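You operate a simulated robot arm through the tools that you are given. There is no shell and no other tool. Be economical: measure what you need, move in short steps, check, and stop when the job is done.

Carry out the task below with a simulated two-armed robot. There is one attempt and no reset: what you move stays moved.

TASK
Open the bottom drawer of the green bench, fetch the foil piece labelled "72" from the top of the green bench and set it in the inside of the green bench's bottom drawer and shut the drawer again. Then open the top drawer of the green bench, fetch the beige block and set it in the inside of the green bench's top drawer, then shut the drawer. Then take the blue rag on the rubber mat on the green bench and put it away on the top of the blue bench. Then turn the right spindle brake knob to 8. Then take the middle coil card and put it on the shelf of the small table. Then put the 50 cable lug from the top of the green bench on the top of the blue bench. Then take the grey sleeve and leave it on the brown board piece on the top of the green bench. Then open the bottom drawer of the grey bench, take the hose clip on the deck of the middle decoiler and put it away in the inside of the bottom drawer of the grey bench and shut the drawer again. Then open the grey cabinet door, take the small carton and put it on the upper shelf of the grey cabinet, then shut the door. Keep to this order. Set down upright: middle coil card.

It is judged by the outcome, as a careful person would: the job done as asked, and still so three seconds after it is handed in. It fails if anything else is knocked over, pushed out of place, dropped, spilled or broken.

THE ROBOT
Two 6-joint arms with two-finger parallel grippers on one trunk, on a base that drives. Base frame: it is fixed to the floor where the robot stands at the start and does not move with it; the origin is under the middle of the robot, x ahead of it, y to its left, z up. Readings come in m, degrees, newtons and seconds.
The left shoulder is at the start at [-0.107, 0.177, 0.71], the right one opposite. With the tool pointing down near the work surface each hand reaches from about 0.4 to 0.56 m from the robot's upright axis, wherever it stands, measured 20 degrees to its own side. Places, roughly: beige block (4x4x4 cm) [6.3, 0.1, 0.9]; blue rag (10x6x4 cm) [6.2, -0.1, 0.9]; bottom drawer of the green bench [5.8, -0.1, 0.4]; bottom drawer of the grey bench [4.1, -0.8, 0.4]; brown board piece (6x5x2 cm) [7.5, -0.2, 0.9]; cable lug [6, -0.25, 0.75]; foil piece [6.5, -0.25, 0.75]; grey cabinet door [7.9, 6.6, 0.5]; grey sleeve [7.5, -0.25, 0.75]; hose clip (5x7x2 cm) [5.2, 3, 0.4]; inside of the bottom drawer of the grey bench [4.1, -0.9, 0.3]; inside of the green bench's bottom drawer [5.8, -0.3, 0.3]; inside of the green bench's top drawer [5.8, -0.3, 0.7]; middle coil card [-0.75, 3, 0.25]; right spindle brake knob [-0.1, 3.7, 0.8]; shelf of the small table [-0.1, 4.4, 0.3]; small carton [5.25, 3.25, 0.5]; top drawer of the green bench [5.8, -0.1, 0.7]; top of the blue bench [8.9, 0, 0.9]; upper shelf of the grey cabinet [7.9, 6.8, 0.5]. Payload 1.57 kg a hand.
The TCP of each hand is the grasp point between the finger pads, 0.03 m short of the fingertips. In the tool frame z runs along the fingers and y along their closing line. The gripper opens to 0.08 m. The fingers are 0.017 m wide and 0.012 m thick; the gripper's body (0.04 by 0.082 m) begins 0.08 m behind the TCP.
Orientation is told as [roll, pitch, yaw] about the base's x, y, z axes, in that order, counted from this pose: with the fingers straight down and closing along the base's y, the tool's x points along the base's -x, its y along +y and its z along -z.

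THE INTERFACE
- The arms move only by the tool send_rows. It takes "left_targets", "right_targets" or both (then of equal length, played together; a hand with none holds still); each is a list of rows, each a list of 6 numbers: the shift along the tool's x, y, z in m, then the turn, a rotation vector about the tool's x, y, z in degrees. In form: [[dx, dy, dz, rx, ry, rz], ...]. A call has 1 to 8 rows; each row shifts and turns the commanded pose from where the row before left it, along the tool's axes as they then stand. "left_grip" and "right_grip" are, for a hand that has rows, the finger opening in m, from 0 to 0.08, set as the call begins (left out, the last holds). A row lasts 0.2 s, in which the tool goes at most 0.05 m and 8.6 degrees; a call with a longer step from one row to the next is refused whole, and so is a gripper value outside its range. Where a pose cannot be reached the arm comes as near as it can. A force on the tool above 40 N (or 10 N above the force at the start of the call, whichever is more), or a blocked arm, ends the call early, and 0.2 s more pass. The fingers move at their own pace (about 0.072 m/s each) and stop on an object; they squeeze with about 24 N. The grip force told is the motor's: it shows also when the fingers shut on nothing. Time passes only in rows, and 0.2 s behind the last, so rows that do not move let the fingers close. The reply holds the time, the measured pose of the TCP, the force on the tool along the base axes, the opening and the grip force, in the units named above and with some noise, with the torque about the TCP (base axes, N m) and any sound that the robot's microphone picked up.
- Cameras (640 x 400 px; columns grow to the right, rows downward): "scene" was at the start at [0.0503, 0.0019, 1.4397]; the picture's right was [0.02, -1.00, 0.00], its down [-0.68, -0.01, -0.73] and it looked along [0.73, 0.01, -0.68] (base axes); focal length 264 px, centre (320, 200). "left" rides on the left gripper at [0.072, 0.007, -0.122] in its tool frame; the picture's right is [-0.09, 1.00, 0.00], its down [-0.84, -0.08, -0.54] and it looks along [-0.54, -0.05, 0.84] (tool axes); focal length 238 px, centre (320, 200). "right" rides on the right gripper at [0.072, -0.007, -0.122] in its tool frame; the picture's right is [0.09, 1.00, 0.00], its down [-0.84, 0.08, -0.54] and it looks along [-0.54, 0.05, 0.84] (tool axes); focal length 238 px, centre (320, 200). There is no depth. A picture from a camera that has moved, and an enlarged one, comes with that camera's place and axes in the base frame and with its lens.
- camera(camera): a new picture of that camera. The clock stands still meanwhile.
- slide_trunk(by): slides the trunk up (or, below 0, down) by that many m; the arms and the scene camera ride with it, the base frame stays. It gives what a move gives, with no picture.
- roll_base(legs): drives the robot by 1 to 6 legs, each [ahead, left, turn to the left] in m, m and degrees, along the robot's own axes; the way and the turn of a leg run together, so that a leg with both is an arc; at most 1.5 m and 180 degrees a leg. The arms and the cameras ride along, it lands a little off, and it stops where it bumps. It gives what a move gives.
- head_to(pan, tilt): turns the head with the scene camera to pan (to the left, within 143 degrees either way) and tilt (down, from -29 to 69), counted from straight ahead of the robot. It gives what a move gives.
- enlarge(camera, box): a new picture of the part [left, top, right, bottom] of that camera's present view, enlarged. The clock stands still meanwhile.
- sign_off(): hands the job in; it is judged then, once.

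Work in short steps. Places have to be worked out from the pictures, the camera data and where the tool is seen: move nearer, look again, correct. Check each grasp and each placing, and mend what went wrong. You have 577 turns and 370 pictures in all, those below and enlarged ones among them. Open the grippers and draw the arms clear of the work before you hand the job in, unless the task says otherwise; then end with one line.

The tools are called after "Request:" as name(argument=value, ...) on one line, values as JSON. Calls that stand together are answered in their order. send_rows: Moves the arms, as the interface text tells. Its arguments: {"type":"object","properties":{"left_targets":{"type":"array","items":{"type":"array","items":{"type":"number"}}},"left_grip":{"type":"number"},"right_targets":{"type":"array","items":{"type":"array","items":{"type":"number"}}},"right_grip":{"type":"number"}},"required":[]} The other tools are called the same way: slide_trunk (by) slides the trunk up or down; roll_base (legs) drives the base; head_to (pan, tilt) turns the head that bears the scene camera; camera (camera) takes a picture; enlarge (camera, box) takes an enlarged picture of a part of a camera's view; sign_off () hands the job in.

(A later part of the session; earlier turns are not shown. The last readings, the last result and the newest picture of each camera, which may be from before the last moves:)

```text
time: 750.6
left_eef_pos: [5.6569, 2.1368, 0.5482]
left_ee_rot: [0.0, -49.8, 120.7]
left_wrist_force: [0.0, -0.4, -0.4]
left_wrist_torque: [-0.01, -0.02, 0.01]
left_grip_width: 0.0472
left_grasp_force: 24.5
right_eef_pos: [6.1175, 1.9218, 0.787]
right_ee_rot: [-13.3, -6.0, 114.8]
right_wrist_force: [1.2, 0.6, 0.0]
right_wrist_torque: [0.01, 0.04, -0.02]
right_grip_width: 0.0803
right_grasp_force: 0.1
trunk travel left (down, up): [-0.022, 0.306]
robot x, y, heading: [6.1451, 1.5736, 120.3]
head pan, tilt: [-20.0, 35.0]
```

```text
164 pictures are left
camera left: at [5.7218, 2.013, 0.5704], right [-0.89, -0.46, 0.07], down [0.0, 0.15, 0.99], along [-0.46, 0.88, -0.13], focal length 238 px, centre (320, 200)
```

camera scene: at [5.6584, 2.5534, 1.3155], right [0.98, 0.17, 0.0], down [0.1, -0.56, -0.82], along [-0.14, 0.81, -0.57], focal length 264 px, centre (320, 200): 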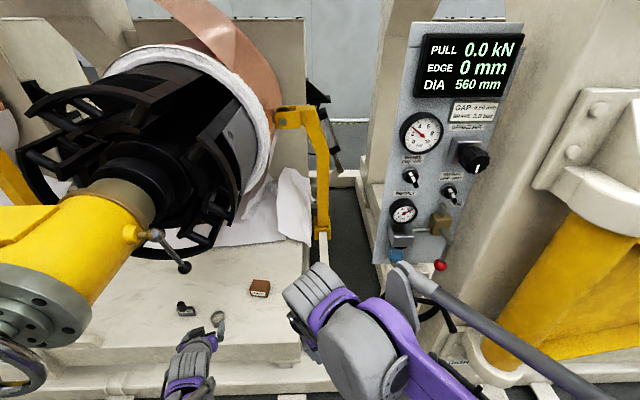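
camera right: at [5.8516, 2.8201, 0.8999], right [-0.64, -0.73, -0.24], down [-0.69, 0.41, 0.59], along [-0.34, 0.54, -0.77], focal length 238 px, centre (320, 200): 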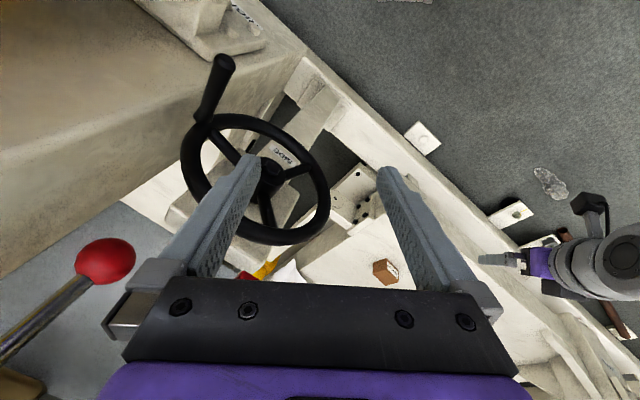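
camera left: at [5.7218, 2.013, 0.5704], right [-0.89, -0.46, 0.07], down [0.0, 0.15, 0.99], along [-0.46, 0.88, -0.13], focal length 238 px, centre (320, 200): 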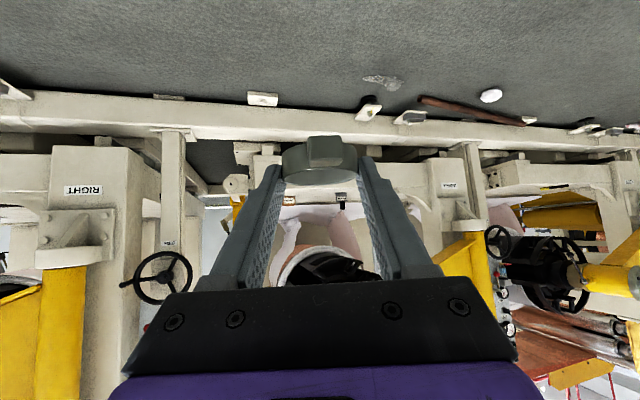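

Clip held. Turn around to face the grey bench and drive there.

Request:
roll_base(legs=[[0, 0, 80.6], [0, 0, 80.6], [0.1, -1.25, 0], [0.2, -1.25, 0]])

Request:
head_to(pan=0, tilt=42)

Request:
camera(camera="scene")

```text
time: 779.5
left_eef_pos: [4.0166, 0.1113, 0.5473]
left_ee_rot: [0.0, -49.6, -78.9]
left_wrist_force: [0.3, -0.1, -0.8]
left_wrist_torque: [-0.03, 0.03, 0.02]
left_grip_width: 0.0472
left_grasp_force: 24.3
right_eef_pos: [3.6518, 0.4674, 0.7874]
right_ee_rot: [-13.3, -6.0, -84.5]
right_wrist_force: [0.0, 0.0, 0.5]
right_wrist_torque: [-0.04, 0.01, -0.03]
right_grip_width: 0.0801
right_grasp_force: 0.1
trunk travel left (down, up): [-0.022, 0.306]
robot x, y, heading: [3.743, 0.8088, -79.3]
head pan, tilt: [-20.0, 35.0]
```

```text
time: 780.3
left_eef_pos: [4.0158, 0.1108, 0.5465]
left_ee_rot: [0.0, -49.8, -78.8]
left_wrist_force: [0.4, 0.4, -0.1]
left_wrist_torque: [-0.03, 0.0, 0.01]
left_grip_width: 0.047
left_grasp_force: 23.9
right_eef_pos: [3.6516, 0.4686, 0.7889]
right_ee_rot: [-13.2, -6.0, -84.6]
right_wrist_force: [0.5, 0.0, 0.0]
right_wrist_torque: [-0.03, 0.0, 0.0]
right_grip_width: 0.0799
right_grasp_force: 0.0
trunk travel left (down, up): [-0.022, 0.306]
robot x, y, heading: [3.7439, 0.8056, -79.3]
head pan, tilt: [0.0, 42.0]
```

```text
163 pictures are left
camera scene: at [3.7595, 0.7163, 1.305], right [-0.98, -0.19, 0.0], down [-0.13, 0.66, -0.74], along [0.14, -0.73, -0.67], focal length 264 px, centre (320, 200)
```

scene: 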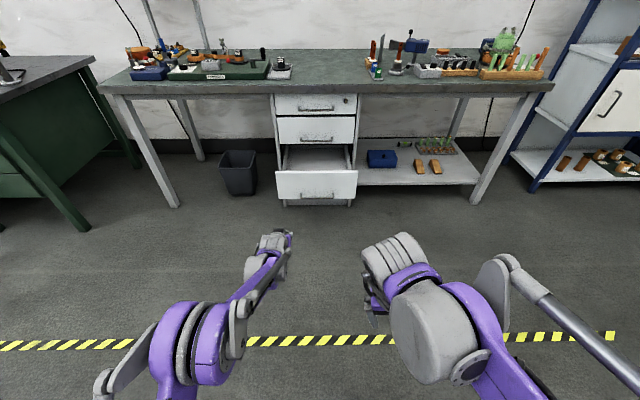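

Rotate the left hand to nearly vertical (15° tilt), retracting 0.12.

Request:
send_rows(left_targets=[[0.025, 0, -0.03, 0, 8.5, 0], [0.03, 0, -0.025, 0, 8.5, 0], [0.033, 0, -0.02, 0, 8.5, 0], [0.02, 0, -0.005, 0, 8.5, 0]])

Request:
roll_base(legs=[[0.3, 0, 0]])

Request:
camera(camera="left")

Request:
camera(camera="scene")

```text
time: 781.3
left_eef_pos: [3.9883, 0.2471, 0.5418]
left_ee_rot: [0.1, -15.6, -78.7]
left_wrist_force: [0.3, -1.2, 0.3]
left_wrist_torque: [-0.02, 0.01, 0.01]
left_grip_width: 0.0472
left_grasp_force: 24.2
right_eef_pos: [3.6534, 0.4669, 0.7868]
right_ee_rot: [-13.3, -6.0, -84.6]
right_wrist_force: [0.4, -0.1, 0.9]
right_wrist_torque: [0.01, 0.02, 0.01]
right_grip_width: 0.0798
right_grasp_force: 0.1
trunk travel left (down, up): [-0.022, 0.306]
robot x, y, heading: [3.7421, 0.8051, -79.3]
head pan, tilt: [0.0, 42.0]
```

```text
time: 783.4
left_eef_pos: [4.0478, -0.0461, 0.5422]
left_ee_rot: [0.0, -15.7, -78.6]
left_wrist_force: [-0.5, 0.4, 0.0]
left_wrist_torque: [0.01, 0.0, 0.04]
left_grip_width: 0.0472
left_grasp_force: 23.6
right_eef_pos: [3.7115, 0.1718, 0.7888]
right_ee_rot: [-13.4, -6.0, -84.4]
right_wrist_force: [-0.7, -0.8, 0.3]
right_wrist_torque: [-0.02, 0.04, 0.0]
right_grip_width: 0.0801
right_grasp_force: 0.0
trunk travel left (down, up): [-0.022, 0.306]
robot x, y, heading: [3.8018, 0.5106, -79.0]
head pan, tilt: [0.0, 42.0]
```

```text
162 pictures are left
camera left: at [4.0336, 0.0544, 0.6387], right [0.99, 0.11, 0.02], down [0.06, -0.66, 0.75], along [0.1, -0.74, -0.66], focal length 238 px, centre (320, 200)
```

left: 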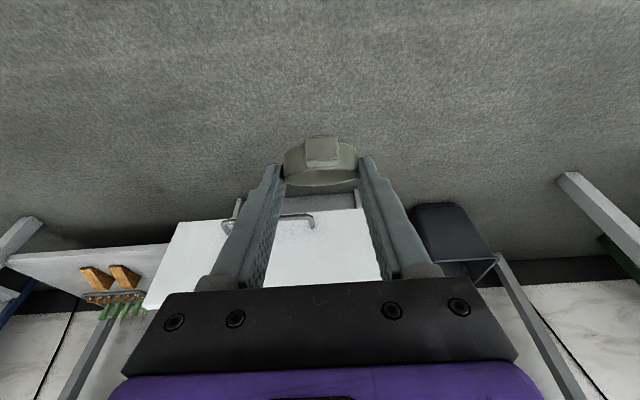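

```text
161 pictures are left
camera scene: at [3.8168, 0.4218, 1.305], right [-0.98, -0.19, 0.0], down [-0.13, 0.66, -0.74], along [0.14, -0.73, -0.67], focal length 264 px, centre (320, 200)
```

scene: 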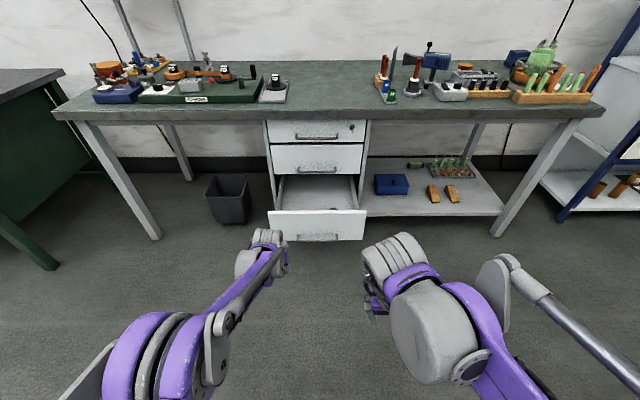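

Board top ≈(3.99, -0.40, 0.483). Make the hand vertical and raise it to ~0.60, then drive over the drawer.

Request:
send_rows(left_targets=[[0, 0, -0.02, 0, 8, 0], [0, 0, -0.02, 0, 7.6, 0], [0, 0, -0.02, 0, 0, 0]])

Request:
roll_base(legs=[[0, -0.11, 0]])

```text
time: 784.2
left_eef_pos: [4.046, -0.0383, 0.6035]
left_ee_rot: [0.0, 0.0, -78.5]
left_wrist_force: [-0.9, 0.7, -0.8]
left_wrist_torque: [0.0, -0.01, 0.02]
left_grip_width: 0.047
left_grasp_force: 24.4
right_eef_pos: [3.7118, 0.173, 0.7869]
right_ee_rot: [-13.4, -6.1, -84.4]
right_wrist_force: [-0.4, -0.1, -0.1]
right_wrist_torque: [-0.04, -0.01, 0.01]
right_grip_width: 0.0799
right_grasp_force: 0.2
trunk travel left (down, up): [-0.022, 0.306]
robot x, y, heading: [3.7995, 0.5122, -78.8]
head pan, tilt: [0.0, 42.0]
```

```text
time: 785.8
left_eef_pos: [3.9371, -0.0598, 0.601]
left_ee_rot: [0.0, -0.1, -78.6]
left_wrist_force: [0.8, 0.1, -0.4]
left_wrist_torque: [0.02, 0.04, -0.02]
left_grip_width: 0.0468
left_grasp_force: 24.1
right_eef_pos: [3.6019, 0.1512, 0.7878]
right_ee_rot: [-13.3, -6.0, -84.4]
right_wrist_force: [-0.6, 0.8, -0.3]
right_wrist_torque: [0.01, 0.02, -0.02]
right_grip_width: 0.08
right_grasp_force: 0.0
trunk travel left (down, up): [-0.022, 0.306]
robot x, y, heading: [3.6913, 0.4881, -79.1]
head pan, tilt: [0.0, 42.0]
```

Request:
roll_base(legs=[[0.45, 0.005, 0]])

Request:
camera(camera="left")

```text
time: 788.5
left_eef_pos: [4.0278, -0.4998, 0.6013]
left_ee_rot: [0.0, -0.1, -78.6]
left_wrist_force: [-0.4, 0.5, -0.7]
left_wrist_torque: [0.0, -0.02, -0.02]
left_grip_width: 0.0467
left_grasp_force: 23.9
right_eef_pos: [3.6924, -0.2883, 0.789]
right_ee_rot: [-13.3, -6.0, -84.4]
right_wrist_force: [0.0, -0.1, -0.8]
right_wrist_torque: [0.01, 0.02, 0.01]
right_grip_width: 0.0801
right_grasp_force: 0.1
trunk travel left (down, up): [-0.022, 0.306]
robot x, y, heading: [3.7784, 0.0485, -79.1]
head pan, tilt: [0.0, 42.0]
```

```text
160 pictures are left
camera left: at [4.0189, -0.4288, 0.7228], right [0.99, 0.11, 0.0], down [0.09, -0.83, 0.54], along [0.06, -0.54, -0.84], focal length 238 px, centre (320, 200)
```

left: 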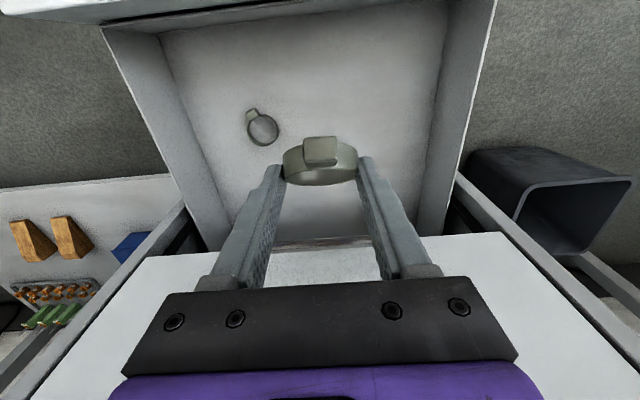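

Another clip lies at left in the drawer; shift 2 cm right and lower.

Request:
send_rows(left_targets=[[0, 0.02, 0.02, 0, 0, 0], [0, 0, 0.04, 0, 0, 0], [0, 0, 0.04, 0, 0, 0], [0, 0, 0.04, 0, 0, 0], [0, 0, 0.02, 0, 0, 0]])

Request:
camera(camera="left")

```text
time: 789.7
left_eef_pos: [4.0491, -0.4978, 0.4419]
left_ee_rot: [0.1, -0.1, -78.7]
left_wrist_force: [0.5, 0.3, 0.8]
left_wrist_torque: [0.0, -0.01, -0.01]
left_grip_width: 0.0471
left_grasp_force: 24.0
right_eef_pos: [3.6921, -0.2877, 0.7878]
right_ee_rot: [-13.4, -6.0, -84.5]
right_wrist_force: [-0.3, -0.1, -0.5]
right_wrist_torque: [-0.03, -0.02, 0.01]
right_grip_width: 0.0802
right_grasp_force: 0.0
trunk travel left (down, up): [-0.022, 0.306]
robot x, y, heading: [3.7833, 0.0497, -78.8]
head pan, tilt: [0.0, 42.0]
```

```text
159 pictures are left
camera left: at [4.04, -0.4262, 0.5625], right [0.99, 0.11, 0.0], down [0.09, -0.83, 0.54], along [0.06, -0.54, -0.84], focal length 238 px, centre (320, 200)
```

left: 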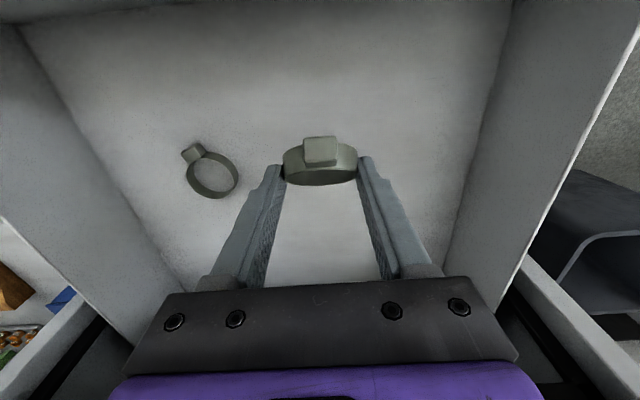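

Request:
send_rows(left_targets=[[-0.02, 0, 0, 0, 0, 0], [-0.005, 0, 0.012, 0, 0, 0], [0, 0, 0.012, 0, 0, 0], [0, 0, 0.01, 0, 0, 0]])

Request:
send_rows(left_targets=[[0, 0, 0.008, 0, 0, 0], [0, 0, 0.007, 0, 0, 0], [0, 0, 0.007, 0, 0, 0], [0, 0, 0.007, 0, 0, 0]])

Request:
camera(camera="left")

```text
time: 790.7
left_eef_pos: [4.0516, -0.5193, 0.4074]
left_ee_rot: [-0.1, 0.0, -78.6]
left_wrist_force: [0.1, 0.1, -1.3]
left_wrist_torque: [-0.05, 0.0, -0.01]
left_grip_width: 0.0468
left_grasp_force: 24.0
right_eef_pos: [3.6928, -0.2885, 0.7881]
right_ee_rot: [-13.3, -5.9, -84.5]
right_wrist_force: [0.2, 0.5, -0.3]
right_wrist_torque: [0.02, 0.03, -0.01]
right_grip_width: 0.0799
right_grasp_force: 0.0
trunk travel left (down, up): [-0.022, 0.306]
robot x, y, heading: [3.7821, 0.0499, -79.2]
head pan, tilt: [0.0, 42.0]
```

```text
time: 791.7
left_eef_pos: [4.0526, -0.5209, 0.3791]
left_ee_rot: [-0.1, 0.0, -78.7]
left_wrist_force: [-0.1, 0.6, 0.3]
left_wrist_torque: [0.01, -0.03, 0.03]
left_grip_width: 0.0468
left_grasp_force: 23.8
right_eef_pos: [3.693, -0.2881, 0.788]
right_ee_rot: [-13.3, -6.0, -84.5]
right_wrist_force: [-0.4, 0.3, 0.1]
right_wrist_torque: [0.0, 0.03, -0.04]
right_grip_width: 0.0801
right_grasp_force: 0.1
trunk travel left (down, up): [-0.022, 0.306]
robot x, y, heading: [3.7822, 0.0503, -79.0]
head pan, tilt: [0.0, 42.0]
```

```text
158 pictures are left
camera left: at [4.0436, -0.4498, 0.4998], right [0.99, 0.11, 0.0], down [0.09, -0.83, 0.54], along [0.06, -0.54, -0.84], focal length 238 px, centre (320, 200)
```

left: 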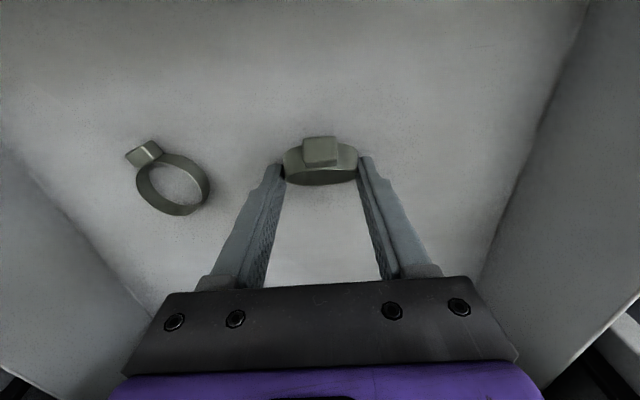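

Request:
send_rows(left_targets=[[0, 0, 0.005, 0, 0, 0], [0, 0, 0.005, 0, 0, 0], [0, 0, 0.005, 0, 0, 0]])

Request:
camera(camera="left")

```text
time: 792.5
left_eef_pos: [4.0509, -0.5209, 0.3646]
left_ee_rot: [0.0, -0.2, -78.7]
left_wrist_force: [-4.2, -1.3, 20.3]
left_wrist_torque: [-0.1, 0.0, -0.03]
left_grip_width: 0.0467
left_grasp_force: 23.9
right_eef_pos: [3.6928, -0.2869, 0.7878]
right_ee_rot: [-13.3, -6.0, -84.5]
right_wrist_force: [0.7, -0.6, -0.9]
right_wrist_torque: [0.0, 0.0, -0.02]
right_grip_width: 0.0798
right_grasp_force: 0.0
trunk travel left (down, up): [-0.022, 0.306]
robot x, y, heading: [3.7828, 0.0484, -79.0]
head pan, tilt: [0.0, 42.0]
```

```text
157 pictures are left
camera left: at [4.0424, -0.4489, 0.4858], right [0.99, 0.11, 0.0], down [0.09, -0.83, 0.55], along [0.06, -0.54, -0.84], focal length 238 px, centre (320, 200)
```

left: 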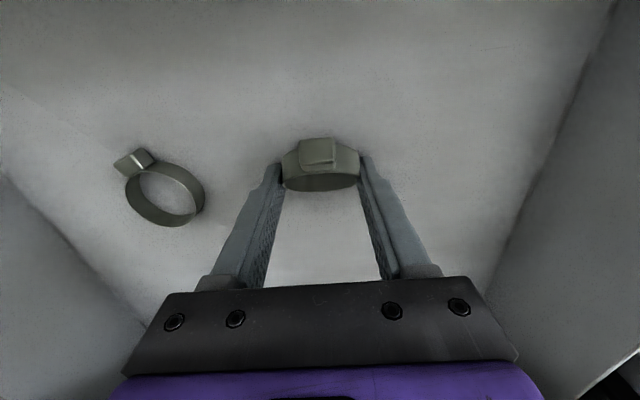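

Contact. Release and lift out.

Request:
send_rows(left_targets=[[0, 0, 0, 0, 0, 0], [0, 0, 0, 0, 0, 0], [0, 0, 0, 0, 0, 0]], left_grip=0.075)

Request:
send_rows(left_targets=[[0, 0, -0.03, 0, 0, 0], [0, 0, -0.04, 0, 0, 0], [0, 0, -0.04, 0, 0, 0], [0, 0, -0.04, 0, 0, 0], [0, 0, -0.04, 0, 0, 0], [0, 0, -0.03, 0, 0, 0]])

Request:
camera(camera="left")

```text
time: 793.3
left_eef_pos: [4.0527, -0.5211, 0.364]
left_ee_rot: [0.0, -0.1, -78.5]
left_wrist_force: [-0.3, -0.8, -0.2]
left_wrist_torque: [-0.05, -0.04, 0.04]
left_grip_width: 0.0749
left_grasp_force: 0.0
right_eef_pos: [3.6927, -0.2885, 0.7884]
right_ee_rot: [-13.3, -6.0, -84.4]
right_wrist_force: [-0.6, 0.4, 0.3]
right_wrist_torque: [0.01, 0.01, 0.03]
right_grip_width: 0.0799
right_grasp_force: 0.0
trunk travel left (down, up): [-0.022, 0.306]
robot x, y, heading: [3.7828, 0.048, -79.0]
head pan, tilt: [0.0, 42.0]
```

```text
time: 794.7
left_eef_pos: [4.0531, -0.5208, 0.5843]
left_ee_rot: [0.0, -0.2, -78.5]
left_wrist_force: [0.6, -0.3, -0.7]
left_wrist_torque: [0.0, 0.01, 0.0]
left_grip_width: 0.075
left_grasp_force: 0.1
right_eef_pos: [3.6922, -0.2889, 0.7876]
right_ee_rot: [-13.4, -6.1, -84.4]
right_wrist_force: [-0.1, -0.1, 0.4]
right_wrist_torque: [-0.01, -0.01, 0.01]
right_grip_width: 0.08
right_grasp_force: 0.2
trunk travel left (down, up): [-0.022, 0.306]
robot x, y, heading: [3.7834, 0.05, -79.2]
head pan, tilt: [0.0, 42.0]
```

```text
156 pictures are left
camera left: at [4.0446, -0.4487, 0.7051], right [0.99, 0.11, 0.0], down [0.09, -0.83, 0.54], along [0.06, -0.54, -0.84], focal length 238 px, centre (320, 200)
```

left: 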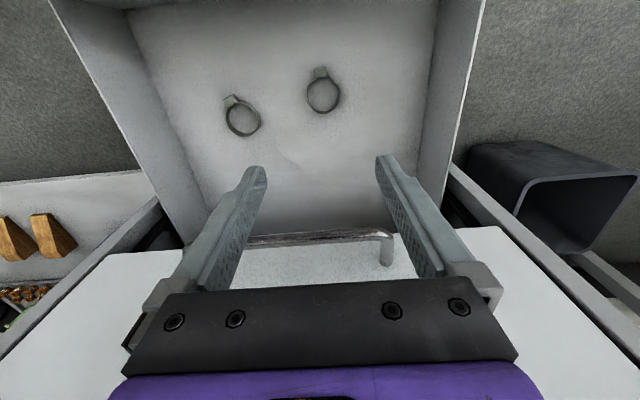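

Clip lies in the drawer. Back off, tilt the closed left hand forward, and push the drawer shut.

Request:
roll_base(legs=[[-0.4, -0.03, 0]])

Request:
send_rows(left_targets=[[0, 0, 0, 0, -8.4, 0], [0, 0, 0, 0, -8.4, 0], [0, 0, 0, 0, -8.4, 0], [0, 0, 0, 0, -8.4, 0], [0, 0, 0, 0, -8.4, 0], [0, 0, 0, 0, -8.4, 0], [0, 0, 0, 0, -8.4, 0], [0, 0, 0, 0, -8.4, 0]], left_grip=0.0)

Request:
send_rows(left_targets=[[0.03, 0, 0.012, 0, -6, 0], [0.03, 0, 0.008, 0, 0, 0], [0.03, 0, 0.008, 0, 0, 0], [0.03, 0, 0.008, 0, 0, 0], [0.02, 0, 0.005, 0, 0, 0]])

Request:
camera(camera="left")

```text
time: 797.2
left_eef_pos: [3.9504, -0.1291, 0.5829]
left_ee_rot: [0.0, -0.2, -78.0]
left_wrist_force: [-0.4, 0.3, -0.1]
left_wrist_torque: [0.01, 0.01, 0.0]
left_grip_width: 0.0751
left_grasp_force: 0.0
right_eef_pos: [3.5879, 0.0984, 0.7874]
right_ee_rot: [-13.2, -6.0, -83.8]
right_wrist_force: [-0.1, -0.6, -0.3]
right_wrist_torque: [-0.02, 0.01, 0.0]
right_grip_width: 0.0802
right_grasp_force: 0.1
trunk travel left (down, up): [-0.022, 0.306]
robot x, y, heading: [3.6741, 0.4383, -78.6]
head pan, tilt: [0.0, 42.0]
```

```text
time: 799.0
left_eef_pos: [3.9506, -0.1287, 0.584]
left_ee_rot: [-0.1, -67.5, -78.0]
left_wrist_force: [0.3, 0.2, 0.1]
left_wrist_torque: [0.0, -0.01, -0.02]
left_grip_width: 0.0
left_grasp_force: 21.7
right_eef_pos: [3.5883, 0.0996, 0.7873]
right_ee_rot: [-13.3, -6.1, -83.8]
right_wrist_force: [0.3, 0.1, 0.3]
right_wrist_torque: [-0.04, -0.01, -0.03]
right_grip_width: 0.0803
right_grasp_force: 0.2
trunk travel left (down, up): [-0.022, 0.306]
robot x, y, heading: [3.6755, 0.4414, -78.3]
head pan, tilt: [0.0, 42.0]
```

```text
time: 800.2
left_eef_pos: [3.9503, -0.1236, 0.4386]
left_ee_rot: [0.0, -73.3, -77.9]
left_wrist_force: [-0.2, 0.8, 0.7]
left_wrist_torque: [0.01, 0.01, 0.0]
left_grip_width: 0.0
left_grasp_force: 21.5
right_eef_pos: [3.5883, 0.0981, 0.7869]
right_ee_rot: [-13.3, -6.0, -83.9]
right_wrist_force: [0.1, 0.3, -0.3]
right_wrist_torque: [-0.01, -0.01, 0.01]
right_grip_width: 0.08
right_grasp_force: 0.1
trunk travel left (down, up): [-0.022, 0.306]
robot x, y, heading: [3.6733, 0.4357, -78.3]
head pan, tilt: [0.0, 42.0]
```

```text
155 pictures are left
camera left: at [3.9282, 0.0109, 0.4027], right [0.98, 0.18, 0.09], down [-0.13, 0.26, 0.96], along [0.15, -0.95, 0.28], focal length 238 px, centre (320, 200)
```

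left: 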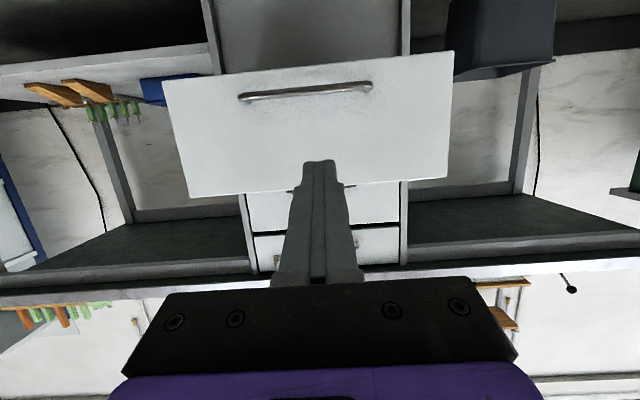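

Aligned with the upper half of the board. Push by driving ahead 0.4.

Request:
roll_base(legs=[[0.4, 0, 0]])

Request:
camera(camera="left")

```text
time: 802.8
left_eef_pos: [4.0264, -0.522, 0.4382]
left_ee_rot: [-0.1, -73.3, -78.3]
left_wrist_force: [0.6, -0.4, 0.0]
left_wrist_torque: [-0.05, -0.01, -0.03]
left_grip_width: 0.0
left_grasp_force: 21.5
right_eef_pos: [3.6675, -0.2965, 0.7874]
right_ee_rot: [-13.4, -6.1, -84.1]
right_wrist_force: [0.4, 0.5, 0.4]
right_wrist_torque: [-0.01, -0.02, 0.01]
right_grip_width: 0.08
right_grasp_force: 0.1
trunk travel left (down, up): [-0.022, 0.306]
robot x, y, heading: [3.7571, 0.036, -78.7]
head pan, tilt: [0.0, 42.0]
```

```text
154 pictures are left
camera left: at [4.0063, -0.3866, 0.403], right [0.98, 0.18, 0.09], down [-0.13, 0.26, 0.96], along [0.15, -0.95, 0.28], focal length 238 px, centre (320, 200)
```

left: 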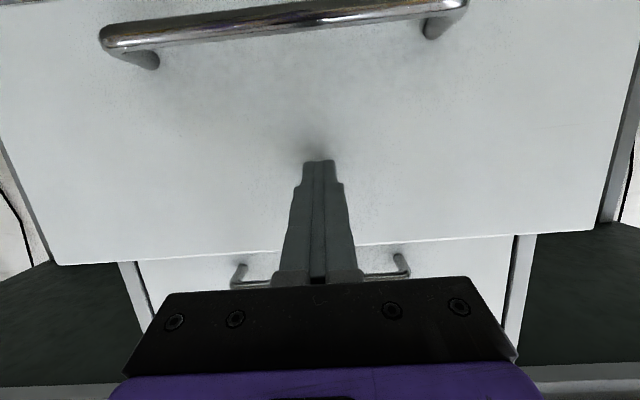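

Request:
send_rows(left_targets=[[-0.0043, 0, 0.0144, 0, 0, 0], [-0.0043, 0, 0.0144, 0, 0, 0], [-0.0043, 0, 0.0144, 0, 0, 0], [-0.0043, 0, 0.0144, 0, 0, 0], [-0.0043, 0, 0.0144, 0, 0, 0], [-0.0043, 0, 0.0144, 0, 0, 0], [-0.0043, 0, 0.0144, 0, 0, 0], [-0.0043, 0, 0.0144, 0, 0, 0]])

Request:
camera(camera="left")

Request:
camera(camera="scene")

```text
time: 804.1
left_eef_pos: [4.0442, -0.5958, 0.4397]
left_ee_rot: [-0.2, -73.3, -78.2]
left_wrist_force: [-2.1, 5.8, 2.5]
left_wrist_torque: [-0.04, 0.04, -0.01]
left_grip_width: 0.0001
left_grasp_force: 21.4
right_eef_pos: [3.6663, -0.2979, 0.7868]
right_ee_rot: [-13.3, -6.1, -84.1]
right_wrist_force: [0.7, -1.0, -0.9]
right_wrist_torque: [-0.04, 0.01, 0.01]
right_grip_width: 0.0802
right_grasp_force: 0.0
trunk travel left (down, up): [-0.022, 0.306]
robot x, y, heading: [3.7565, 0.046, -78.9]
head pan, tilt: [0.0, 42.0]
stopped in row 6 (left hand): the force on the tool passed its limit at 59 N (the readings are from after the stop); the commanded pose is now the measured one
```

```text
153 pictures are left
camera left: at [4.022, -0.4602, 0.4047], right [0.98, 0.18, 0.09], down [-0.13, 0.26, 0.96], along [0.15, -0.95, 0.28], focal length 238 px, centre (320, 200)
```

left: 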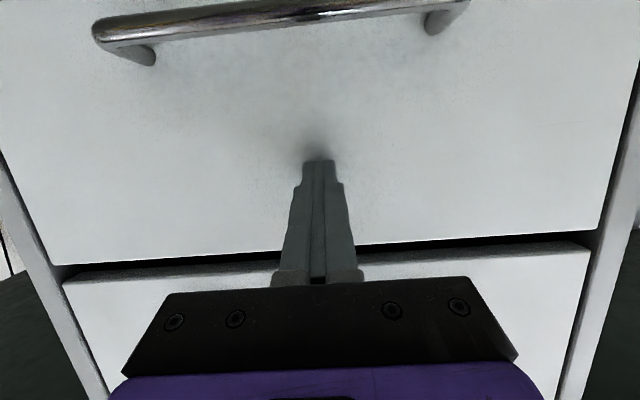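

```text
152 pictures are left
camera scene: at [3.772, -0.0469, 1.305], right [-0.98, -0.2, 0.0], down [-0.13, 0.66, -0.74], along [0.15, -0.73, -0.67], focal length 264 px, centre (320, 200)
```

scene: 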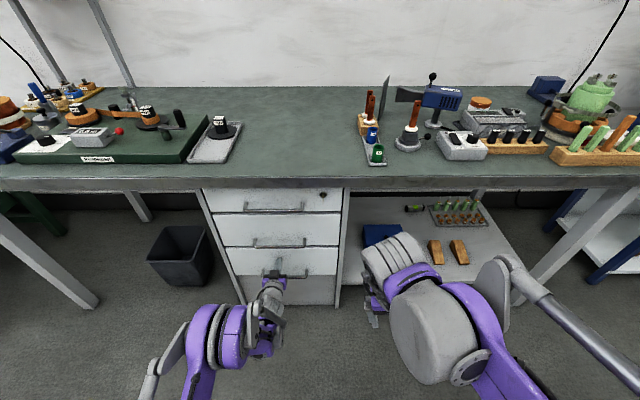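

The drawer is shut. Now the last job: grey cabinet. Back off, restore the left hand and raise the trunk.

Request:
roll_base(legs=[[-0.5, 0, 0]])

Request:
slide_trunk(by=0.3)

Request:
send_rows(left_targets=[[0, 0, -0.04, 0, 8.4, 0], [0, 0, -0.04, 0, 8.4, 0], [0, 0, -0.04, 0, 8.4, 0], [0, 0, -0.03, 0, 8.4, 0], [0.01, 0, -0.03, 0, 8.4, 0], [0.02, 0, -0.03, 0, 8.4, 0], [0.02, 0, -0.03, 0, 8.4, 0], [0.02, 0, -0.02, 0, 8.4, 0]], left_grip=0.08)

Request:
roll_base(legs=[[0, 0, 78], [1.4, 0.2, 0], [1.4, 0.15, 0], [1.4, 0.15, 0]])

```text
time: 807.0
left_eef_pos: [3.9468, -0.1125, 0.4389]
left_ee_rot: [0.1, -73.2, -78.4]
left_wrist_force: [0.0, -0.7, 0.4]
left_wrist_torque: [-0.05, 0.02, 0.01]
left_grip_width: 0.0
left_grasp_force: 21.0
right_eef_pos: [3.569, 0.1881, 0.7881]
right_ee_rot: [-13.3, -6.0, -84.2]
right_wrist_force: [0.0, 0.0, -0.4]
right_wrist_torque: [0.0, 0.0, 0.0]
right_grip_width: 0.08
right_grasp_force: 0.0
trunk travel left (down, up): [-0.022, 0.306]
robot x, y, heading: [3.6571, 0.5244, -78.8]
head pan, tilt: [0.0, 42.0]
```

```text
time: 810.0
left_eef_pos: [3.9466, -0.1128, 0.7394]
left_ee_rot: [-0.1, -73.3, -78.4]
left_wrist_force: [0.2, -0.1, 0.7]
left_wrist_torque: [0.0, 0.03, -0.01]
left_grip_width: 0.0003
left_grasp_force: 21.3
right_eef_pos: [3.5698, 0.1878, 1.0871]
right_ee_rot: [-13.7, -6.1, -84.4]
right_wrist_force: [0.3, 0.0, 0.0]
right_wrist_torque: [-0.03, 0.0, 0.0]
right_grip_width: 0.0799
right_grasp_force: 0.1
trunk travel left (down, up): [-0.322, 0.006]
robot x, y, heading: [3.6552, 0.527, -78.9]
head pan, tilt: [0.0, 42.0]
```

```text
time: 811.8
left_eef_pos: [3.8991, 0.1265, 0.8758]
left_ee_rot: [0.1, -6.0, -78.4]
left_wrist_force: [-0.3, -0.5, 0.4]
left_wrist_torque: [0.02, 0.03, -0.01]
left_grip_width: 0.08
left_grasp_force: 0.1
right_eef_pos: [3.5691, 0.1868, 1.0872]
right_ee_rot: [-13.7, -6.1, -84.2]
right_wrist_force: [0.0, 0.4, -0.9]
right_wrist_torque: [0.01, 0.01, 0.02]
right_grip_width: 0.0801
right_grasp_force: 0.1
trunk travel left (down, up): [-0.322, 0.006]
robot x, y, heading: [3.6578, 0.5263, -78.9]
head pan, tilt: [0.0, 42.0]
```

```text
time: 835.3
left_eef_pos: [8.2627, 1.2343, 0.8757]
left_ee_rot: [-0.1, -6.1, 0.4]
left_wrist_force: [-0.4, 0.2, -0.1]
left_wrist_torque: [-0.01, -0.01, -0.01]
left_grip_width: 0.0799
left_grasp_force: 0.0
right_eef_pos: [8.1384, 0.9242, 1.0876]
right_ee_rot: [-13.7, -6.1, -5.4]
right_wrist_force: [0.6, 0.4, 0.4]
right_wrist_torque: [0.04, 0.01, 0.0]
right_grip_width: 0.0803
right_grasp_force: 0.0
trunk travel left (down, up): [-0.322, 0.006]
robot x, y, heading: [7.8252, 1.075, -0.0]
head pan, tilt: [0.0, 42.0]
```

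Look left (toward +y) to find the cabinet.

Request:
head_to(pan=80, tilt=12)

Request:
camera(camera="scene")

```text
time: 836.8
left_eef_pos: [8.2623, 1.2335, 0.8752]
left_ee_rot: [0.0, -6.1, 0.5]
left_wrist_force: [0.7, 0.4, -0.6]
left_wrist_torque: [-0.02, 0.01, 0.0]
left_grip_width: 0.0799
left_grasp_force: 0.0
right_eef_pos: [8.1381, 0.9242, 1.0876]
right_ee_rot: [-13.6, -6.2, -5.4]
right_wrist_force: [0.3, -0.2, 0.5]
right_wrist_torque: [-0.02, -0.01, -0.02]
right_grip_width: 0.08
right_grasp_force: 0.0
trunk travel left (down, up): [-0.322, 0.006]
robot x, y, heading: [7.8224, 1.0742, 0.1]
head pan, tilt: [80.0, 12.0]
```

```text
151 pictures are left
camera scene: at [7.7972, 1.1682, 1.6642], right [0.98, -0.17, 0.0], down [-0.04, -0.2, -0.98], along [0.17, 0.96, -0.21], focal length 264 px, centre (320, 200)
```

scene: 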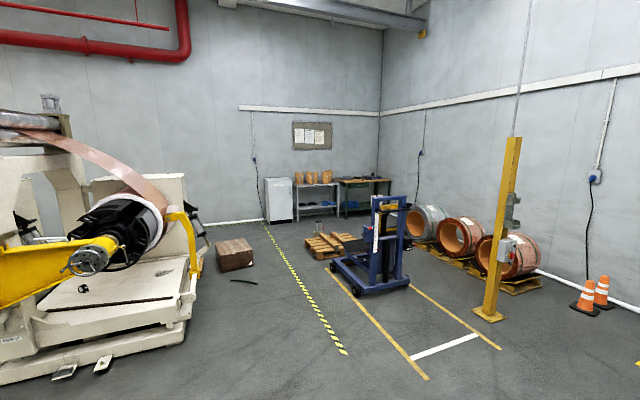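

Cabinet is at ≈(7.97, 6.7) by the back wall, with a clear lane at x≈7.85. Turn to +y and drive up.

Request:
roll_base(legs=[[0, 0, 90], [1.4, 0, 0], [1.4, 0, 0], [1.3, 0, 0]])

Request:
head_to(pan=0, tilt=30)

Request:
camera(camera="scene")

```text
time: 860.2
left_eef_pos: [7.7864, 5.59, 0.8758]
left_ee_rot: [0.0, -6.1, 88.4]
left_wrist_force: [0.4, -0.5, -0.6]
left_wrist_torque: [0.01, -0.01, -0.02]
left_grip_width: 0.0799
left_grasp_force: 0.1
right_eef_pos: [8.0922, 5.4548, 1.0882]
right_ee_rot: [-13.8, -6.1, 82.7]
right_wrist_force: [-0.4, 0.9, -0.1]
right_wrist_torque: [0.02, 0.01, 0.0]
right_grip_width: 0.0801
right_grasp_force: 0.1
trunk travel left (down, up): [-0.322, 0.006]
robot x, y, heading: [7.9303, 5.1449, 87.9]
head pan, tilt: [80.0, 12.0]
```

```text
time: 861.7
left_eef_pos: [7.7849, 5.5904, 0.8745]
left_ee_rot: [0.1, -6.1, 88.4]
left_wrist_force: [0.2, -0.5, -0.1]
left_wrist_torque: [0.0, 0.05, -0.03]
left_grip_width: 0.0801
left_grasp_force: 0.1
right_eef_pos: [8.0934, 5.4537, 1.0878]
right_ee_rot: [-13.7, -6.1, 82.5]
right_wrist_force: [-0.4, -0.4, 0.1]
right_wrist_torque: [0.01, 0.02, -0.01]
right_grip_width: 0.0798
right_grasp_force: 0.0
trunk travel left (down, up): [-0.322, 0.006]
robot x, y, heading: [7.9301, 5.1458, 88.2]
head pan, tilt: [0.0, 30.0]
```

```text
150 pictures are left
camera scene: at [7.9311, 5.1934, 1.6351], right [1.0, -0.03, 0.0], down [-0.02, -0.5, -0.87], along [0.03, 0.87, -0.5], focal length 264 px, centre (320, 200)
```

scene: 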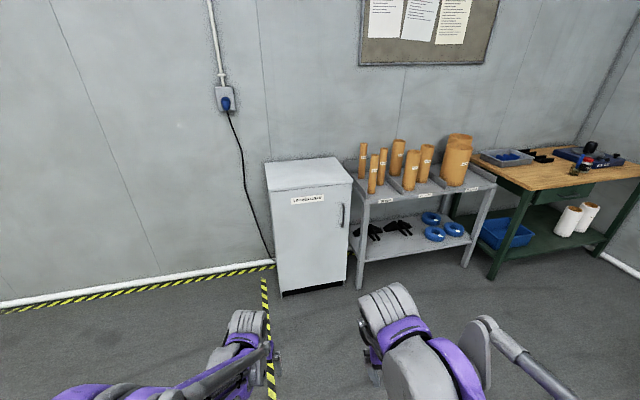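

Cabinet front from (7.68, 6.58) to (8.20, 6.68), handle at right (≈8.12, 6.64, 0.68), hinge left. Check the pallet at my right side.

Request:
head_to(pan=-60, tilt=50)

Request:
camera(camera="scene")

```text
time: 863.0
left_eef_pos: [7.7862, 5.5886, 0.876]
left_ee_rot: [-0.1, -6.1, 88.4]
left_wrist_force: [0.1, -0.3, -0.6]
left_wrist_torque: [-0.01, 0.0, -0.02]
left_grip_width: 0.0802
left_grasp_force: 0.0
right_eef_pos: [8.092, 5.4556, 1.0873]
right_ee_rot: [-13.7, -6.2, 82.6]
right_wrist_force: [-0.1, -0.1, 0.2]
right_wrist_torque: [-0.03, 0.03, 0.0]
right_grip_width: 0.08
right_grasp_force: 0.0
trunk travel left (down, up): [-0.322, 0.006]
robot x, y, heading: [7.9253, 5.148, 88.2]
head pan, tilt: [-60.0, 50.0]
```

```text
149 pictures are left
camera scene: at [7.9959, 5.1392, 1.6056], right [0.47, -0.88, 0.0], down [-0.68, -0.36, -0.64], along [0.57, 0.3, -0.77], focal length 264 px, centre (320, 200)
```

scene: 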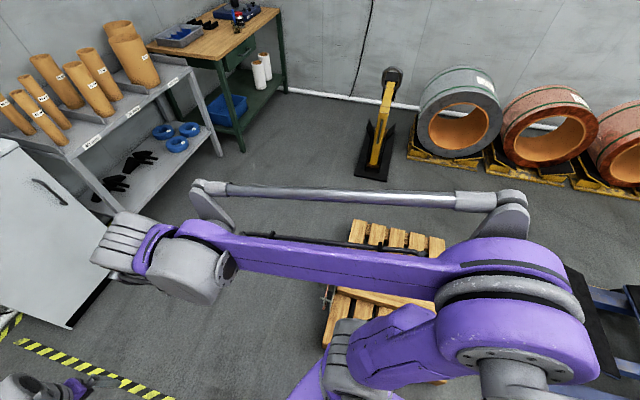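

Pallet's north edge is at y≈5.25–5.45, fine. Drive north to y≈5.9, turn to heading 101.7°, then shift right.

Request:
roll_base(legs=[[0.75, 0, 0], [0, 0, 13.5]])

Request:
roll_base(legs=[[0, -0.4, 0]])

Request:
head_to(pan=10, tilt=42)

Request:
camera(camera="scene")

```text
time: 867.9
left_eef_pos: [7.705, 6.2882, 0.8752]
left_ee_rot: [-0.1, -6.0, 102.6]
left_wrist_force: [0.4, -0.4, 0.1]
left_wrist_torque: [0.0, 0.03, 0.01]
left_grip_width: 0.0799
left_grasp_force: 0.1
right_eef_pos: [8.0359, 6.2326, 1.0887]
right_ee_rot: [-13.7, -6.1, 96.8]
right_wrist_force: [0.0, 0.1, 0.6]
right_wrist_torque: [0.01, 0.0, -0.02]
right_grip_width: 0.08
right_grasp_force: 0.1
trunk travel left (down, up): [-0.322, 0.006]
robot x, y, heading: [7.9548, 5.8922, 102.2]
head pan, tilt: [-60.0, 50.0]
```

```text
time: 872.0
left_eef_pos: [8.1058, 6.3752, 0.8759]
left_ee_rot: [0.0, -6.2, 102.2]
left_wrist_force: [-1.0, -0.3, 0.5]
left_wrist_torque: [-0.01, 0.0, 0.01]
left_grip_width: 0.08
left_grasp_force: 0.1
right_eef_pos: [8.4358, 6.3155, 1.0874]
right_ee_rot: [-13.9, -6.1, 96.3]
right_wrist_force: [-0.3, 0.2, -1.0]
right_wrist_torque: [0.02, 0.04, -0.02]
right_grip_width: 0.08
right_grasp_force: 0.1
trunk travel left (down, up): [-0.322, 0.006]
robot x, y, heading: [8.3484, 5.9776, 101.9]
head pan, tilt: [-60.0, 50.0]
```

```text
time: 873.5
left_eef_pos: [8.1047, 6.3741, 0.8748]
left_ee_rot: [0.0, -6.1, 102.3]
left_wrist_force: [1.0, 0.3, 0.1]
left_wrist_torque: [-0.01, -0.01, 0.02]
left_grip_width: 0.0801
left_grasp_force: 0.1
right_eef_pos: [8.4349, 6.3168, 1.0879]
right_ee_rot: [-13.7, -6.1, 96.4]
right_wrist_force: [-0.3, 0.8, -0.2]
right_wrist_torque: [0.0, 0.0, 0.0]
right_grip_width: 0.08
right_grasp_force: 0.1
trunk travel left (down, up): [-0.322, 0.006]
robot x, y, heading: [8.3507, 5.9771, 102.1]
head pan, tilt: [10.0, 42.0]
```

```text
148 pictures are left
camera scene: at [8.3286, 6.0139, 1.6168], right [0.93, 0.37, 0.0], down [0.25, -0.62, -0.74], along [-0.28, 0.69, -0.67], focal length 264 px, centre (320, 200)
```

scene: 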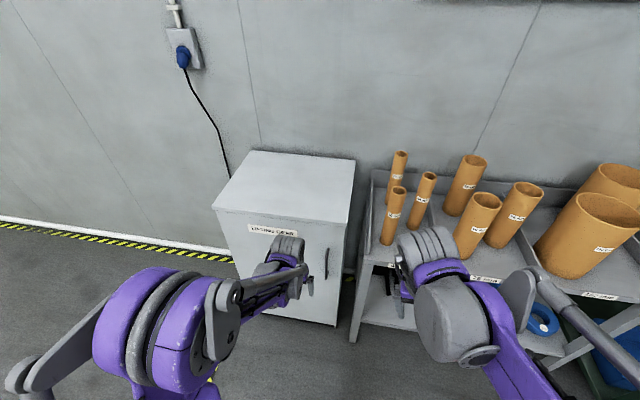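

Handle triangulated at (8.118, 6.60, 0.712). Back off 0.2 and tilt the left hand to horizontal.

Request:
roll_base(legs=[[-0.2, 0, 0]])

Request:
send_rows(left_targets=[[0, 0, 0, 0, -8.4, 0], [0, 0, 0, 0, -8.4, 0], [0, 0, 0, 0, -8.4, 0], [0, 0, 0, 0, -8.4, 0], [0, 0, 0, 0, -8.4, 0], [0, 0, 0, 0, -8.4, 0], [0, 0, 0, 0, -8.4, 0], [0, 0, 0, 0, -8.4, 0]], left_grip=0.06)

Request:
slide_trunk(by=-0.155)

Request:
camera(camera="left")

```text
time: 875.0
left_eef_pos: [8.1452, 6.1833, 0.8762]
left_ee_rot: [-0.1, -6.1, 102.2]
left_wrist_force: [0.9, 0.0, -0.3]
left_wrist_torque: [-0.02, 0.02, 0.0]
left_grip_width: 0.08
left_grasp_force: 0.0
right_eef_pos: [8.4756, 6.1245, 1.0885]
right_ee_rot: [-13.6, -6.1, 96.4]
right_wrist_force: [-0.4, 0.0, 0.1]
right_wrist_torque: [-0.02, 0.02, 0.05]
right_grip_width: 0.0799
right_grasp_force: 0.0
trunk travel left (down, up): [-0.322, 0.006]
robot x, y, heading: [8.3899, 5.7851, 101.7]
head pan, tilt: [10.0, 42.0]
```

```text
time: 876.8
left_eef_pos: [8.1396, 6.227, 0.9673]
left_ee_rot: [0.0, -73.2, 102.1]
left_wrist_force: [0.0, 0.5, 0.2]
left_wrist_torque: [0.02, 0.01, 0.01]
left_grip_width: 0.06
left_grasp_force: 0.1
left hand out of reach, approached as far as the arm can: row 5, 6, 7, 8
right_eef_pos: [8.4747, 6.1231, 1.088]
right_ee_rot: [-13.6, -6.2, 96.4]
right_wrist_force: [0.2, -0.5, -0.1]
right_wrist_torque: [-0.01, 0.0, -0.01]
right_grip_width: 0.0801
right_grasp_force: 0.0
trunk travel left (down, up): [-0.322, 0.006]
robot x, y, heading: [8.3906, 5.789, 102.1]
head pan, tilt: [10.0, 42.0]
```

```text
time: 878.6
left_eef_pos: [8.1385, 6.226, 0.8137]
left_ee_rot: [0.0, -73.3, 102.2]
left_wrist_force: [0.3, 0.2, 0.0]
left_wrist_torque: [0.01, 0.02, -0.03]
left_grip_width: 0.0602
left_grasp_force: 0.1
right_eef_pos: [8.4754, 6.1242, 0.9334]
right_ee_rot: [-13.7, -6.1, 96.4]
right_wrist_force: [-0.7, -0.8, 0.0]
right_wrist_torque: [-0.01, -0.02, -0.02]
right_grip_width: 0.08
right_grasp_force: 0.0
trunk travel left (down, up): [-0.167, 0.161]
robot x, y, heading: [8.3904, 5.7828, 102.0]
head pan, tilt: [10.0, 42.0]
```

```text
147 pictures are left
camera left: at [8.161, 6.0896, 0.7782], right [-0.98, -0.18, 0.09], down [0.13, -0.26, 0.96], along [-0.15, 0.95, 0.28], focal length 238 px, centre (320, 200)
```

left: 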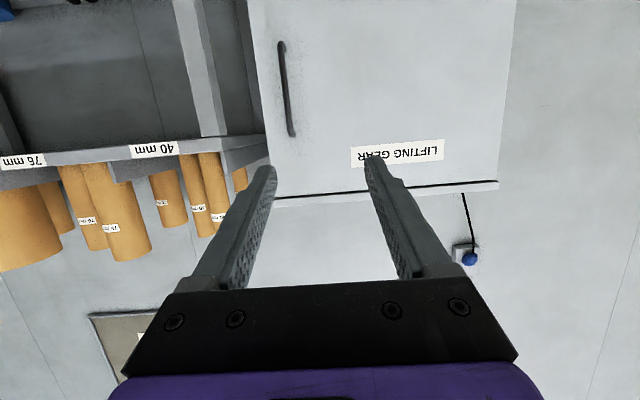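

Request:
send_rows(left_targets=[[0.036, 0, 0.0108, 0, 0, 0], [0.036, 0, 0.0108, 0, 0, 0], [0.033, 0, 0.01, 0, 0, 0]])

Request:
camera(camera="left")

```text
time: 879.4
left_eef_pos: [8.1357, 6.2414, 0.7163]
left_ee_rot: [-0.1, -73.1, 102.3]
left_wrist_force: [-0.1, -0.1, 0.1]
left_wrist_torque: [0.03, 0.0, -0.02]
left_grip_width: 0.06
left_grasp_force: 0.1
left hand out of reach, approached as far as the arm can: row 3
right_eef_pos: [8.4753, 6.125, 0.9327]
right_ee_rot: [-13.6, -6.1, 96.4]
right_wrist_force: [-0.5, 0.0, -0.5]
right_wrist_torque: [-0.02, -0.01, -0.04]
right_grip_width: 0.0801
right_grasp_force: 0.1
trunk travel left (down, up): [-0.167, 0.161]
robot x, y, heading: [8.3881, 5.7859, 101.5]
head pan, tilt: [10.0, 42.0]
```

```text
146 pictures are left
camera left: at [8.1582, 6.1058, 0.6826], right [-0.98, -0.18, 0.09], down [0.13, -0.25, 0.96], along [-0.15, 0.95, 0.27], focal length 238 px, centre (320, 200)
```

left: 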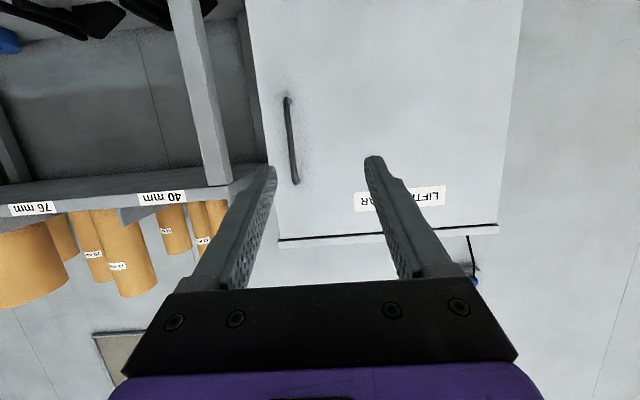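

H=(8.127, 6.611, 0.691). Drive: right 0.07, ahead 0.28.

Request:
roll_base(legs=[[0.28, -0.07, 0]])

Request:
camera(camera="left")

```text
time: 881.4
left_eef_pos: [8.1479, 6.5253, 0.7172]
left_ee_rot: [0.0, -73.1, 102.3]
left_wrist_force: [-0.8, 0.5, -1.0]
left_wrist_torque: [-0.02, 0.02, -0.01]
left_grip_width: 0.06
left_grasp_force: 0.1
right_eef_pos: [8.4867, 6.4085, 0.9339]
right_ee_rot: [-13.7, -6.2, 96.5]
right_wrist_force: [-0.9, 0.4, 0.2]
right_wrist_torque: [-0.02, 0.0, -0.01]
right_grip_width: 0.08
right_grasp_force: 0.1
trunk travel left (down, up): [-0.167, 0.161]
robot x, y, heading: [8.4045, 6.0714, 101.8]
head pan, tilt: [10.0, 42.0]
```

```text
145 pictures are left
camera left: at [8.1706, 6.3895, 0.6829], right [-0.98, -0.19, 0.09], down [0.13, -0.25, 0.96], along [-0.16, 0.95, 0.27], focal length 238 px, centre (320, 200)
```

left: 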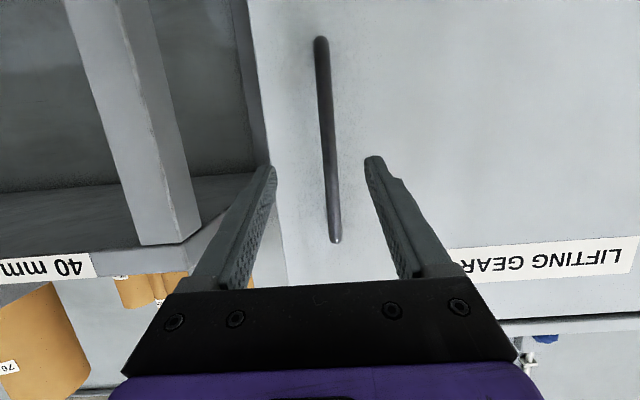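

Request:
send_rows(left_targets=[[-0.005, 0.003, 0.035, 0, 0, 0], [-0.005, 0, 0.035, 0, 0, 0]])

Request:
camera(camera="left")

```text
time: 882.0
left_eef_pos: [8.1307, 6.591, 0.7057]
left_ee_rot: [0.2, -73.0, 102.2]
left_wrist_force: [6.0, -24.5, -11.3]
left_wrist_torque: [-0.41, 0.11, -0.87]
left_grip_width: 0.0605
left_grasp_force: 0.3
right_eef_pos: [8.4886, 6.4059, 0.9332]
right_ee_rot: [-13.7, -6.3, 96.5]
right_wrist_force: [-0.5, 0.6, 0.5]
right_wrist_torque: [0.02, 0.02, 0.02]
right_grip_width: 0.0799
right_grasp_force: 0.0
trunk travel left (down, up): [-0.167, 0.161]
robot x, y, heading: [8.4021, 6.0694, 101.9]
head pan, tilt: [10.0, 42.0]
```

```text
144 pictures are left
camera left: at [8.1532, 6.4544, 0.6727], right [-0.98, -0.19, 0.09], down [0.14, -0.25, 0.96], along [-0.16, 0.95, 0.27], focal length 238 px, centre (320, 200)
```

left: 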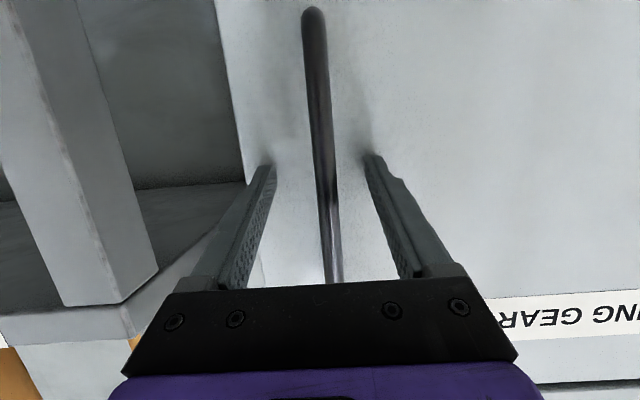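

Tips touch the door; back 5 mm and close on the bar.

Request:
send_rows(left_targets=[[0, 0, -0.005, 0, 0, 0]])

Request:
send_rows(left_targets=[[0, 0, 0, 0, 0, 0], [0, 0, 0, 0, 0, 0], [0, 0, 0, 0, 0, 0], [0, 0, 0, 0, 0, 0]], left_grip=0.0)

```text
time: 882.4
left_eef_pos: [8.1307, 6.5916, 0.7073]
left_ee_rot: [-0.1, -73.3, 102.4]
left_wrist_force: [0.5, -0.7, -1.0]
left_wrist_torque: [0.0, 0.01, -0.02]
left_grip_width: 0.06
left_grasp_force: 0.2
right_eef_pos: [8.4874, 6.4079, 0.933]
right_ee_rot: [-13.7, -6.2, 96.5]
right_wrist_force: [-0.2, -0.6, 0.2]
right_wrist_torque: [0.0, 0.0, -0.01]
right_grip_width: 0.0797
right_grasp_force: 0.1
trunk travel left (down, up): [-0.167, 0.161]
robot x, y, heading: [8.4049, 6.0671, 101.9]
head pan, tilt: [10.0, 42.0]
```

```text
time: 883.4
left_eef_pos: [8.1278, 6.5885, 0.7078]
left_ee_rot: [-0.2, -73.1, 102.8]
left_wrist_force: [-31.9, -2.7, 13.0]
left_wrist_torque: [-0.34, 0.04, -0.2]
left_grip_width: 0.0117
left_grasp_force: 29.2
right_eef_pos: [8.4854, 6.4078, 0.9335]
right_ee_rot: [-13.8, -6.2, 96.6]
right_wrist_force: [-0.7, -0.1, 0.5]
right_wrist_torque: [-0.01, 0.01, 0.0]
right_grip_width: 0.0801
right_grasp_force: 0.0
trunk travel left (down, up): [-0.167, 0.161]
robot x, y, heading: [8.4041, 6.0695, 102.2]
head pan, tilt: [10.0, 42.0]
```

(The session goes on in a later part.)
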